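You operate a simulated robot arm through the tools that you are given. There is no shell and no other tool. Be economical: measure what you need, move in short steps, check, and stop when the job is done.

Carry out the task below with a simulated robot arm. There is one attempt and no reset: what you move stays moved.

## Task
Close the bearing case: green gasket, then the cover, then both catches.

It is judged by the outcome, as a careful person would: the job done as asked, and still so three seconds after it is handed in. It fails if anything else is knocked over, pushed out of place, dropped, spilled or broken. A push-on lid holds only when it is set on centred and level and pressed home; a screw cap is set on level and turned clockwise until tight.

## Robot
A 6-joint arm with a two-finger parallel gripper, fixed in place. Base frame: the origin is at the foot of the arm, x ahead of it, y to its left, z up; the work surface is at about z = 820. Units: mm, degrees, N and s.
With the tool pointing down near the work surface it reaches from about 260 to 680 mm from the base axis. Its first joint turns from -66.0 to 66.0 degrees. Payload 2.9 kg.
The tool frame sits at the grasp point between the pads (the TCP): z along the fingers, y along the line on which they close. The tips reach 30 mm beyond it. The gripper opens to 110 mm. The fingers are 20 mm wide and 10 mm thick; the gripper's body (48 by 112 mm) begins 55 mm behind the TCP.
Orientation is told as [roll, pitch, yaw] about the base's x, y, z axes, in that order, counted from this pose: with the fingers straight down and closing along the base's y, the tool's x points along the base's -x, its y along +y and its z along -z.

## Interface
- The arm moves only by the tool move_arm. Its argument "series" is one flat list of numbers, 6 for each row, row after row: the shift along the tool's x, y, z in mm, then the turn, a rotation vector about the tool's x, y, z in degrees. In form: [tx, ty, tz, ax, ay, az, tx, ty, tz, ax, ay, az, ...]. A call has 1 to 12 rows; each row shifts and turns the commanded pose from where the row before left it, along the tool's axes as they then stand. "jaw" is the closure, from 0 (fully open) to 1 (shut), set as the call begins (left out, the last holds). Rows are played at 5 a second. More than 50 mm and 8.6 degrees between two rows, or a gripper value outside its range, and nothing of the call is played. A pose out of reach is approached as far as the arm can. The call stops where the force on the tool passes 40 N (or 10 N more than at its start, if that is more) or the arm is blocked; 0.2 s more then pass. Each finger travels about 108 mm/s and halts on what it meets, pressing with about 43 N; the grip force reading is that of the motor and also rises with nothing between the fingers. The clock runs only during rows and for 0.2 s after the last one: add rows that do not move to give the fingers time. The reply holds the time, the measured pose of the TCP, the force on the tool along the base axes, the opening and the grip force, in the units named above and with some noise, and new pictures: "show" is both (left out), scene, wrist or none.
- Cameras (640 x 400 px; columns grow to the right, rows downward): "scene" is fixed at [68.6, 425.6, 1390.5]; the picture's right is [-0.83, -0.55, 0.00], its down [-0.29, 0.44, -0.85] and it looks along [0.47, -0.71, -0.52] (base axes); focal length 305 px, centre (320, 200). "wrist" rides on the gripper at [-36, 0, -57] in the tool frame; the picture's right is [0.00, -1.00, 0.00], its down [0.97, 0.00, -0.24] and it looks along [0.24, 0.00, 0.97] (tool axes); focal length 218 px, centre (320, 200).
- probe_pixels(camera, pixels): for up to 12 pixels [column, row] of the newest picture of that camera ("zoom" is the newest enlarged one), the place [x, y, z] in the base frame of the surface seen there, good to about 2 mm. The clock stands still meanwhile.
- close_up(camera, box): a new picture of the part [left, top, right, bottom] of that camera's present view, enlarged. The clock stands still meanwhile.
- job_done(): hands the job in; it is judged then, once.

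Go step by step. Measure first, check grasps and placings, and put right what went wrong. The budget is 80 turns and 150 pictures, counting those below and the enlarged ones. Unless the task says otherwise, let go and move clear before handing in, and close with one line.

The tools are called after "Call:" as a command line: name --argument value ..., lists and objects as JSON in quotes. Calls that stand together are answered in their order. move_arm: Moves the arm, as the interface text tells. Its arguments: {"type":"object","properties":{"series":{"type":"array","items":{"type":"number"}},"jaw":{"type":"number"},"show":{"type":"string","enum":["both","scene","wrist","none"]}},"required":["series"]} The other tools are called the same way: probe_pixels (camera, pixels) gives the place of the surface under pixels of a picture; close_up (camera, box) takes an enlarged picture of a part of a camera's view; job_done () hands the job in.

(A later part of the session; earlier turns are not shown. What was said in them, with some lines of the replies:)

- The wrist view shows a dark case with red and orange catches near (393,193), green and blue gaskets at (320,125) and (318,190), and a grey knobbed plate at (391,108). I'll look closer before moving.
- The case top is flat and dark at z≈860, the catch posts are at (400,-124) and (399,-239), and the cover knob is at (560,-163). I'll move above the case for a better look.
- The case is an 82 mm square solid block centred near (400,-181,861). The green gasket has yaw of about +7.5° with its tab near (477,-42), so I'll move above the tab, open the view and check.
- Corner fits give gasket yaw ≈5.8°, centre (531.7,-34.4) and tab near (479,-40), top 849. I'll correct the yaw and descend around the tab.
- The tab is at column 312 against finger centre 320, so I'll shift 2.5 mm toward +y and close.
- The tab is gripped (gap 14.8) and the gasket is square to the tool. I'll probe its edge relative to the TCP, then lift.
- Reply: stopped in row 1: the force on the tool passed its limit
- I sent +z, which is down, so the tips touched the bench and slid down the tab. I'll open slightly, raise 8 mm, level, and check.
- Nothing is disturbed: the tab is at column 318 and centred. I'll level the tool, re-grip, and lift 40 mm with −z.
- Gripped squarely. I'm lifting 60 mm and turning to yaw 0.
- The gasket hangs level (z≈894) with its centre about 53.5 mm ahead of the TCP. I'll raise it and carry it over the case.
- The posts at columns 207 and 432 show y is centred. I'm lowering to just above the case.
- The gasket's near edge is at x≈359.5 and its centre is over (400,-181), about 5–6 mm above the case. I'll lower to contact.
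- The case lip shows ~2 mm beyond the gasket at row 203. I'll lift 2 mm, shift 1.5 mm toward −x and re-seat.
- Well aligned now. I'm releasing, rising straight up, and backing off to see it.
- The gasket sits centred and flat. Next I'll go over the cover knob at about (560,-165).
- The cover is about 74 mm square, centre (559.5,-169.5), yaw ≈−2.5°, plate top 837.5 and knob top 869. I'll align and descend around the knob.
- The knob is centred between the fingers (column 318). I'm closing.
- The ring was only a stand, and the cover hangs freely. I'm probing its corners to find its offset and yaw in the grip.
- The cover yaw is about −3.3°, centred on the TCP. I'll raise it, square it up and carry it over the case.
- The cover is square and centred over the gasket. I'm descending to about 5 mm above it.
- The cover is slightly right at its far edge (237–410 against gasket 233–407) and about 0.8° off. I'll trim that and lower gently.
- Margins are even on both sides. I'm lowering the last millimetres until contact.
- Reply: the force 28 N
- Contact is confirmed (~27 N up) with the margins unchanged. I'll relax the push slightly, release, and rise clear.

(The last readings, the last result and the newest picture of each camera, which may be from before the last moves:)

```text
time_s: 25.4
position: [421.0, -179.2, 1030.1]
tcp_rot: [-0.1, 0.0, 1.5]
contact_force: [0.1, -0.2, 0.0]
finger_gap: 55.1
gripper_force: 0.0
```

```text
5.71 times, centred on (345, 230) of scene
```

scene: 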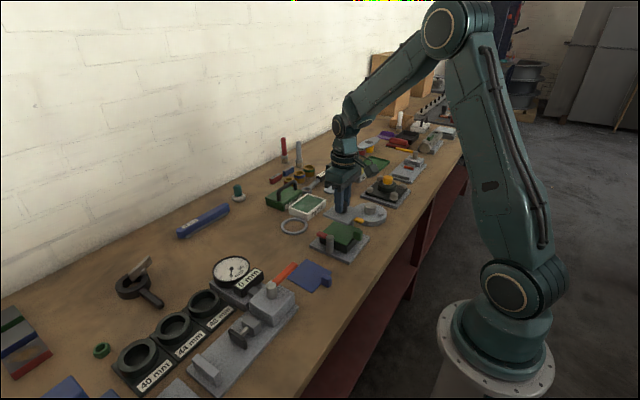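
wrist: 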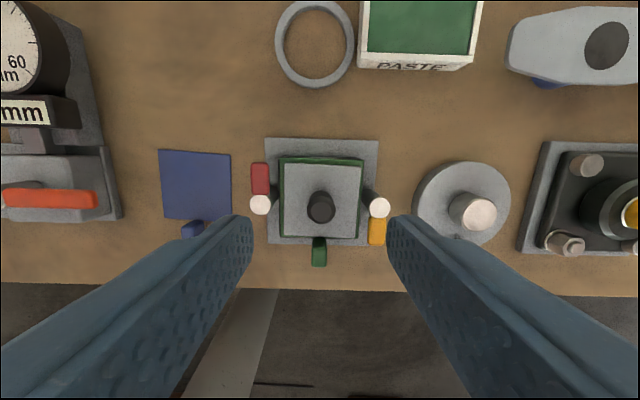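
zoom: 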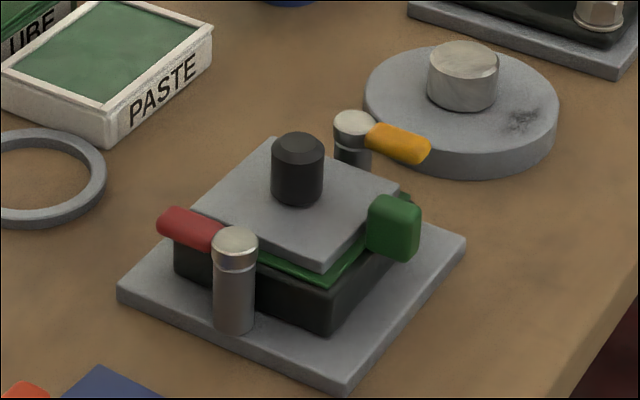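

The gasket and cover are seated, centred and flat. Next are the catches, so I'll measure the arm heights and extents.

Call:
probe_pixels --camera "zoom" --pixels '[[190, 212], [190, 228], [185, 240], [162, 222], [210, 245], [235, 240], [400, 135], [398, 150], [428, 150], [330, 225], [325, 262], [330, 266]]'

Call:
probe_pixels --camera "wrist" --pixels '[[260, 164], [260, 190], [254, 178], [266, 178], [260, 204], [378, 207], [377, 243], [300, 172], [340, 172], [300, 225], [342, 225], [320, 208]]'

```text
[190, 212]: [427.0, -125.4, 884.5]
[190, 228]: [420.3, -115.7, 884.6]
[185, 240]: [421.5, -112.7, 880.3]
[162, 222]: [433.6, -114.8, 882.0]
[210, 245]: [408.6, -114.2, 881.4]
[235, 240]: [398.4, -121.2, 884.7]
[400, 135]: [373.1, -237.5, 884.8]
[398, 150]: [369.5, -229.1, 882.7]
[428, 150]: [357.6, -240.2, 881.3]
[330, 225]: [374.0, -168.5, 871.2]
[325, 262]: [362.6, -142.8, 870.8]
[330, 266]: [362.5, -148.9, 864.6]
```

```text
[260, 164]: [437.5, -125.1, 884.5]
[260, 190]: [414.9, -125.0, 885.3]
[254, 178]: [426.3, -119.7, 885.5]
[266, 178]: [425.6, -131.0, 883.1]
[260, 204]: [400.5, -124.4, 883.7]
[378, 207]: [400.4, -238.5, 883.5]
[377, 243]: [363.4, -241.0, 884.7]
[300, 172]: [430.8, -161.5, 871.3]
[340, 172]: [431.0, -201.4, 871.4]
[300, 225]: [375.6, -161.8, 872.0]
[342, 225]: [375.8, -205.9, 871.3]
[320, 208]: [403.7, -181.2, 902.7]
```

The cover top is level at 871.3 and the catch arms have tops at 884.5, reaching to radius ~40 from posts (399.5,-124) and (399.5,-239). I'll close the fingers and go beside the red arm on its outer side.

Call:
move_arm --series '[-3, 43, 0, 0, 0, 1.5, -3, 43, 10, 0, 0, 0, 0, 0, 40, 0, 0, 0, 0, 0, 40, 0, 0, 0, 0, 0, 33, 0, 0, 0, 0, 0, 0, 0, 0, 0]' --jaw 1 --show "both"

Call:
close_up --camera "scene" --box '[290, 190, 390, 270]'

```text
time_s: 26.8
position: [425.5, -94.4, 905.5]
tcp_rot: [-0.1, 0.0, 0.1]
contact_force: [-0.3, -0.4, -0.4]
finger_gap: 0.2
gripper_force: 37.7
```

scene: 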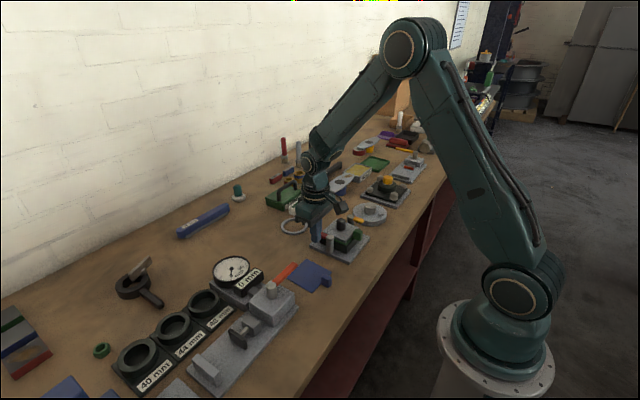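
wrist: 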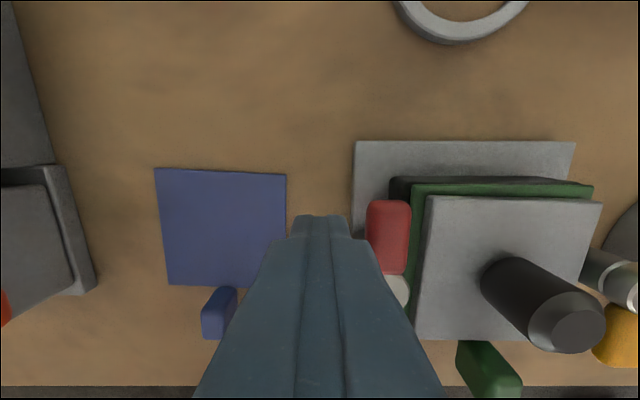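

```text
5.00 times, centred on (340, 230) of scene
```

zoom: 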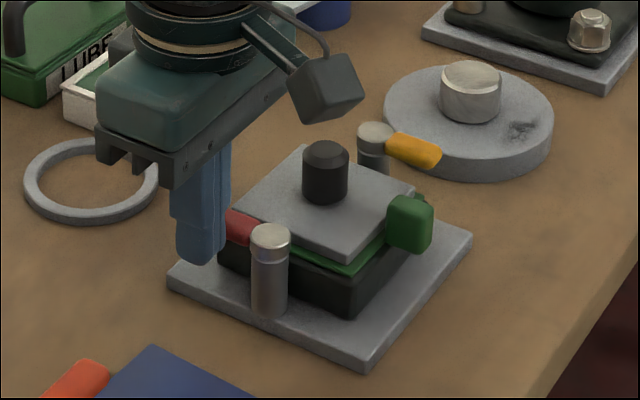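

The fingers are just outside the red arm at the right height. I'm pushing it in an arc toward the cover, half way first.

Call:
move_arm --series '[0, -7, 0, 0, 0, 0, 0, -6.7, 0, 0, 0, 0, -2, -5.8, 0, 0, 0, 0, -2, -5.8, 0, 0, 0, 0, 0.3, -6, 0, 0, 0, 0, 0.3, -6.2, 0, 0, 0, 0]' --show "wrist"

Call:
close_up --camera "scene" --box '[290, 190, 390, 270]'

```text
time_s: 28.2
position: [428.7, -132.3, 906.4]
tcp_rot: [-0.1, -0.1, 0.0]
contact_force: [0.0, -0.8, -0.2]
finger_gap: 0.0
gripper_force: 37.5
```

wrist: 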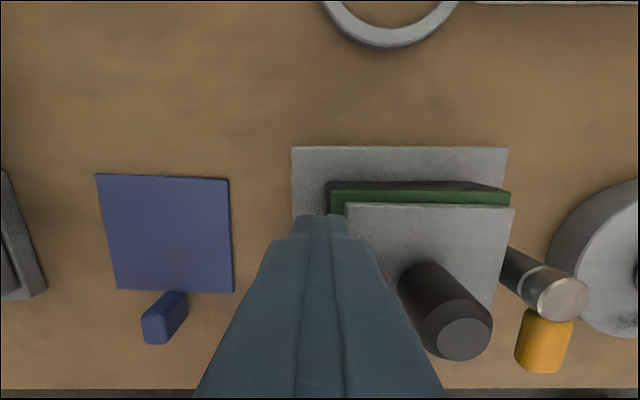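

```text
5.00 times, centred on (340, 230) of scene
```

zoom: 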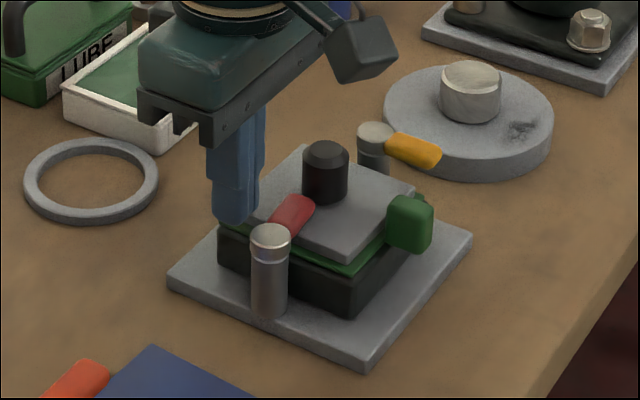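

The red arm is turning over the cover, pointing about half way or more in the scene close-up. I'm continuing the arc to fully across.

Call:
move_arm --series '[2.6, -5.5, 0, 0, 0, 0, 2.7, -5.5, 0, 0, 0, 0, 4.5, -4, 0, 0, 0, 0, 4.6, -4.2, 0, 0, 0, 0, 0, 0, 0, 0, 0, 0]' --show "none"

Call:
close_up --camera "scene" --box '[290, 190, 390, 270]'

```text
time_s: 29.4
position: [419.1, -149.6, 907.4]
tcp_rot: [-0.1, -0.6, 0.3]
contact_force: [29.2, 10.3, 1.7]
finger_gap: 0.0
gripper_force: 37.9
```

```text
5.00 times, centred on (340, 230) of scene
```

zoom: 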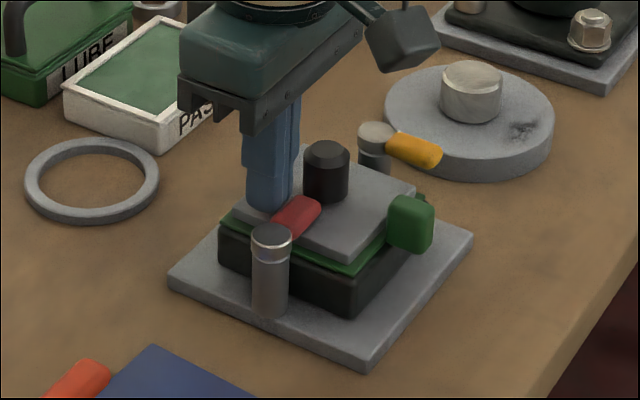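

The red arm points across the cover (parallel to −y in the close-up) and pushes back at 29 N, so it's on its stop. I'm backing off, rising, and viewing.

Call:
move_arm --series '[-6, 1, 0, 0, 0, 0, -4, 0, -10, 0, 0, 0, 0, 0, -40, 0, 0, 0, 0, -30, -40, 0, 0, 0, 0, -20, -20, 0, 0, 0, 0, 0, 0, 0, 0, 0]' --show "wrist"

Call:
close_up --camera "wrist" --box '[230, 110, 410, 270]'

```text
time_s: 30.8
position: [424.2, -200.0, 1017.6]
tcp_rot: [-0.1, 0.0, 0.1]
contact_force: [-0.7, 0.3, -0.2]
finger_gap: 0.0
gripper_force: 38.0
```

wrist: 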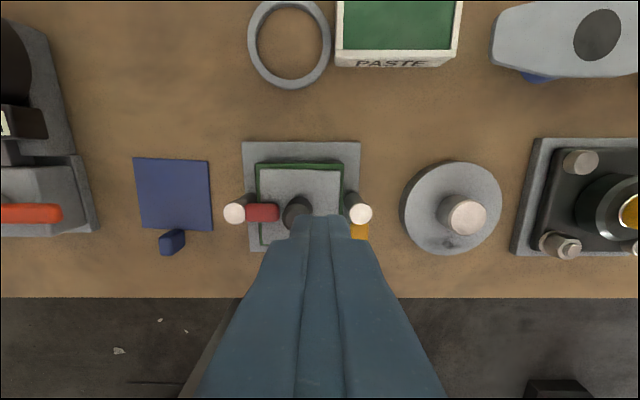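

```text
2.50 times, centred on (320, 190) of wrist
```

zoom: 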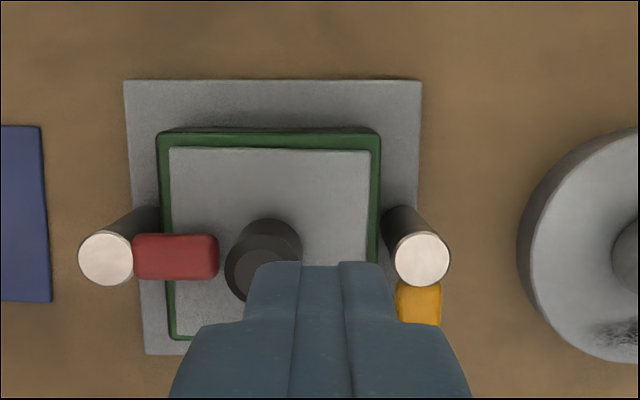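

Red is fully closed and the cover undisturbed. I'm going to the outer side of the orange arm, first probing the round weight nearby.

Call:
probe_pixels --camera "wrist" --pixels '[[467, 218], [445, 216], [404, 215], [359, 232]]'

Call:
move_arm --series '[17, -23, 0, 0, 0, 0, 17, -23, 0, 0, 0, 0, 17, -23, 0, 0, 0, 0, 0, 0, 40, 0, 0, 0, 0, 0, 20, 0, 0, 0]' --show "wrist"

```text
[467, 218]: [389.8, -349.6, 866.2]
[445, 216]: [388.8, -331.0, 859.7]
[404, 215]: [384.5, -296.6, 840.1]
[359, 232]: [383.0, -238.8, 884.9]
```

```text
time_s: 32.0
position: [373.0, -269.4, 956.1]
tcp_rot: [-0.2, -0.1, 0.1]
contact_force: [0.3, -0.3, 1.4]
finger_gap: 0.2
gripper_force: 37.2
```

wrist: 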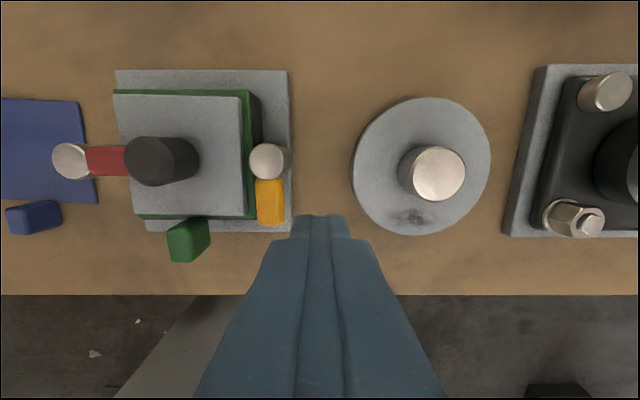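

The space is clear. I'm descending beside the orange arm and pushing the first half of the arc.

Call:
move_arm --series '[0, 0, 35, 0, 0, 0, 0, 0, 14.5, 0, 0, 0, 0, 0, 0, 0, 0, 0, 0, 7, 0, 0, 0, 0, 0, 6.7, 0, 0, 0, 0, 2, 5.8, 0, 0, 0, 0, 2, 5.8, 0, 0, 0, 0, -0.3, 6, 0, 0, 0, 0, -0.3, 6.2, 0, 0, 0, 0]' --show "none"

Call:
close_up --camera "scene" --box '[290, 190, 390, 270]'

```text
time_s: 34.0
position: [371.5, -230.0, 907.6]
tcp_rot: [0.1, 0.1, 0.2]
contact_force: [-0.5, -1.3, 0.3]
finger_gap: 0.0
gripper_force: 37.5
```

```text
5.00 times, centred on (340, 230) of scene
```

zoom: 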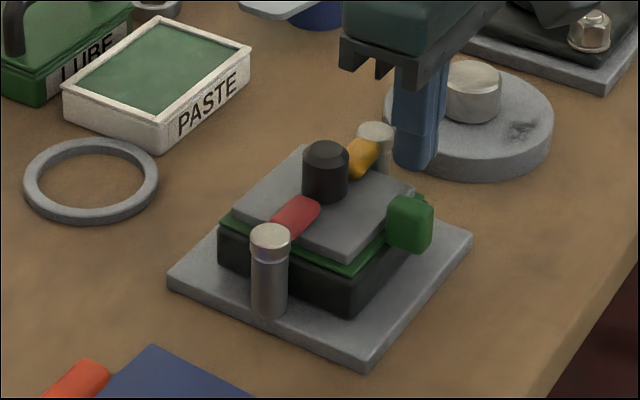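

The orange arm is already well across. I'm finishing the arc to its stop.

Call:
move_arm --series '[-2.6, 5.5, 0, 0, 0, 0, -2.7, 5.5, 0, 0, 0, 0, -4.5, 4, 0, 0, 0, 0, -4.2, 4, 0, 0, 0, 0, 0, 0, 0, 0, 0, 0]' --show "none"

Call:
move_arm --series '[6, -1, 0, 0, 0, 0, 4, -1, -10, 0, 0, 0, 0, 0, -40, 0, 0, 0, -10, 0, -40, 0, 0, 0, -20, 0, -30, 0, 0, 0, -20, 30, -20, 0, 0, 0, 0, 0, 0, 0, 0, 0]' --show "both"

Call:
close_up --camera "scene" --box '[290, 190, 390, 270]'

Call:
close_up --camera "wrist" --box '[230, 130, 410, 270]'

```text
time_s: 35.2
position: [381.7, -213.1, 905.9]
tcp_rot: [-0.1, 0.4, -0.3]
contact_force: [-24.4, -8.8, 0.5]
finger_gap: 0.0
gripper_force: 37.5
```

```text
time_s: 36.8
position: [427.0, -183.2, 1047.1]
tcp_rot: [-0.1, -0.1, 0.1]
contact_force: [-0.4, 0.5, -0.2]
finger_gap: 0.1
gripper_force: 37.3
```

scene: 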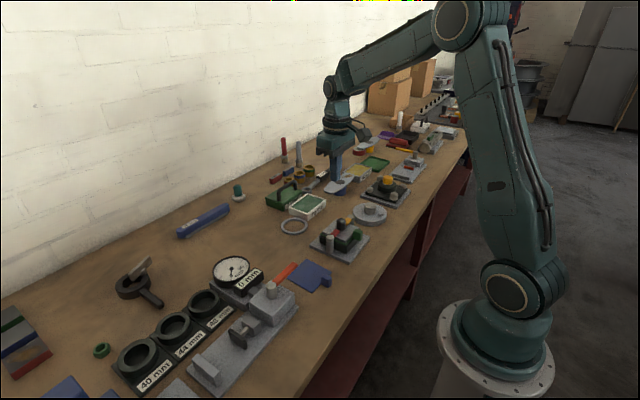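
wrist: 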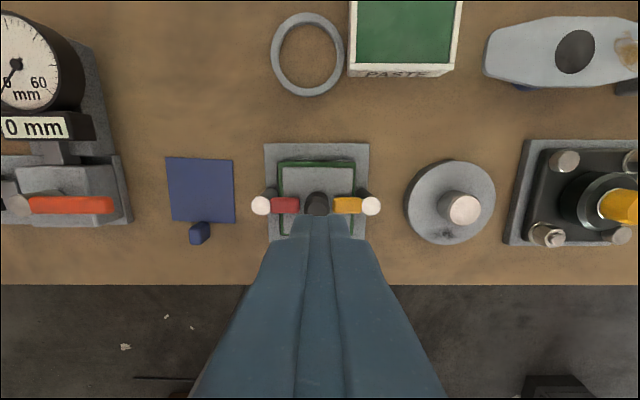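

```text
5.00 times, centred on (340, 230) of scene
```

zoom: 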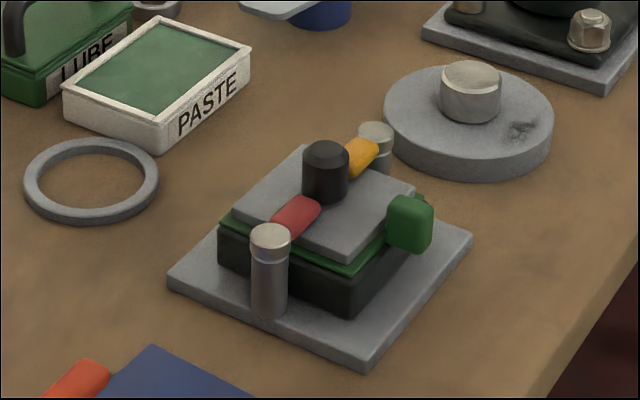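

```text
2.86 times, centred on (320, 200) of wrist
```

zoom: 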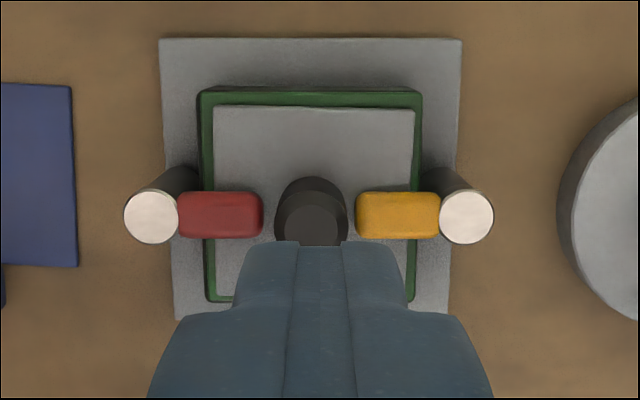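

Both catches now lie straight across the cover, which sits flat and centred on the green gasket. Nothing else has moved and the arm is clear, so I'm handing in.

Call:
job_done

```text
The job is handed in.
```

The bearing case is closed: the green gasket is on, the cover is seated on it, and both catches are turned fully across.
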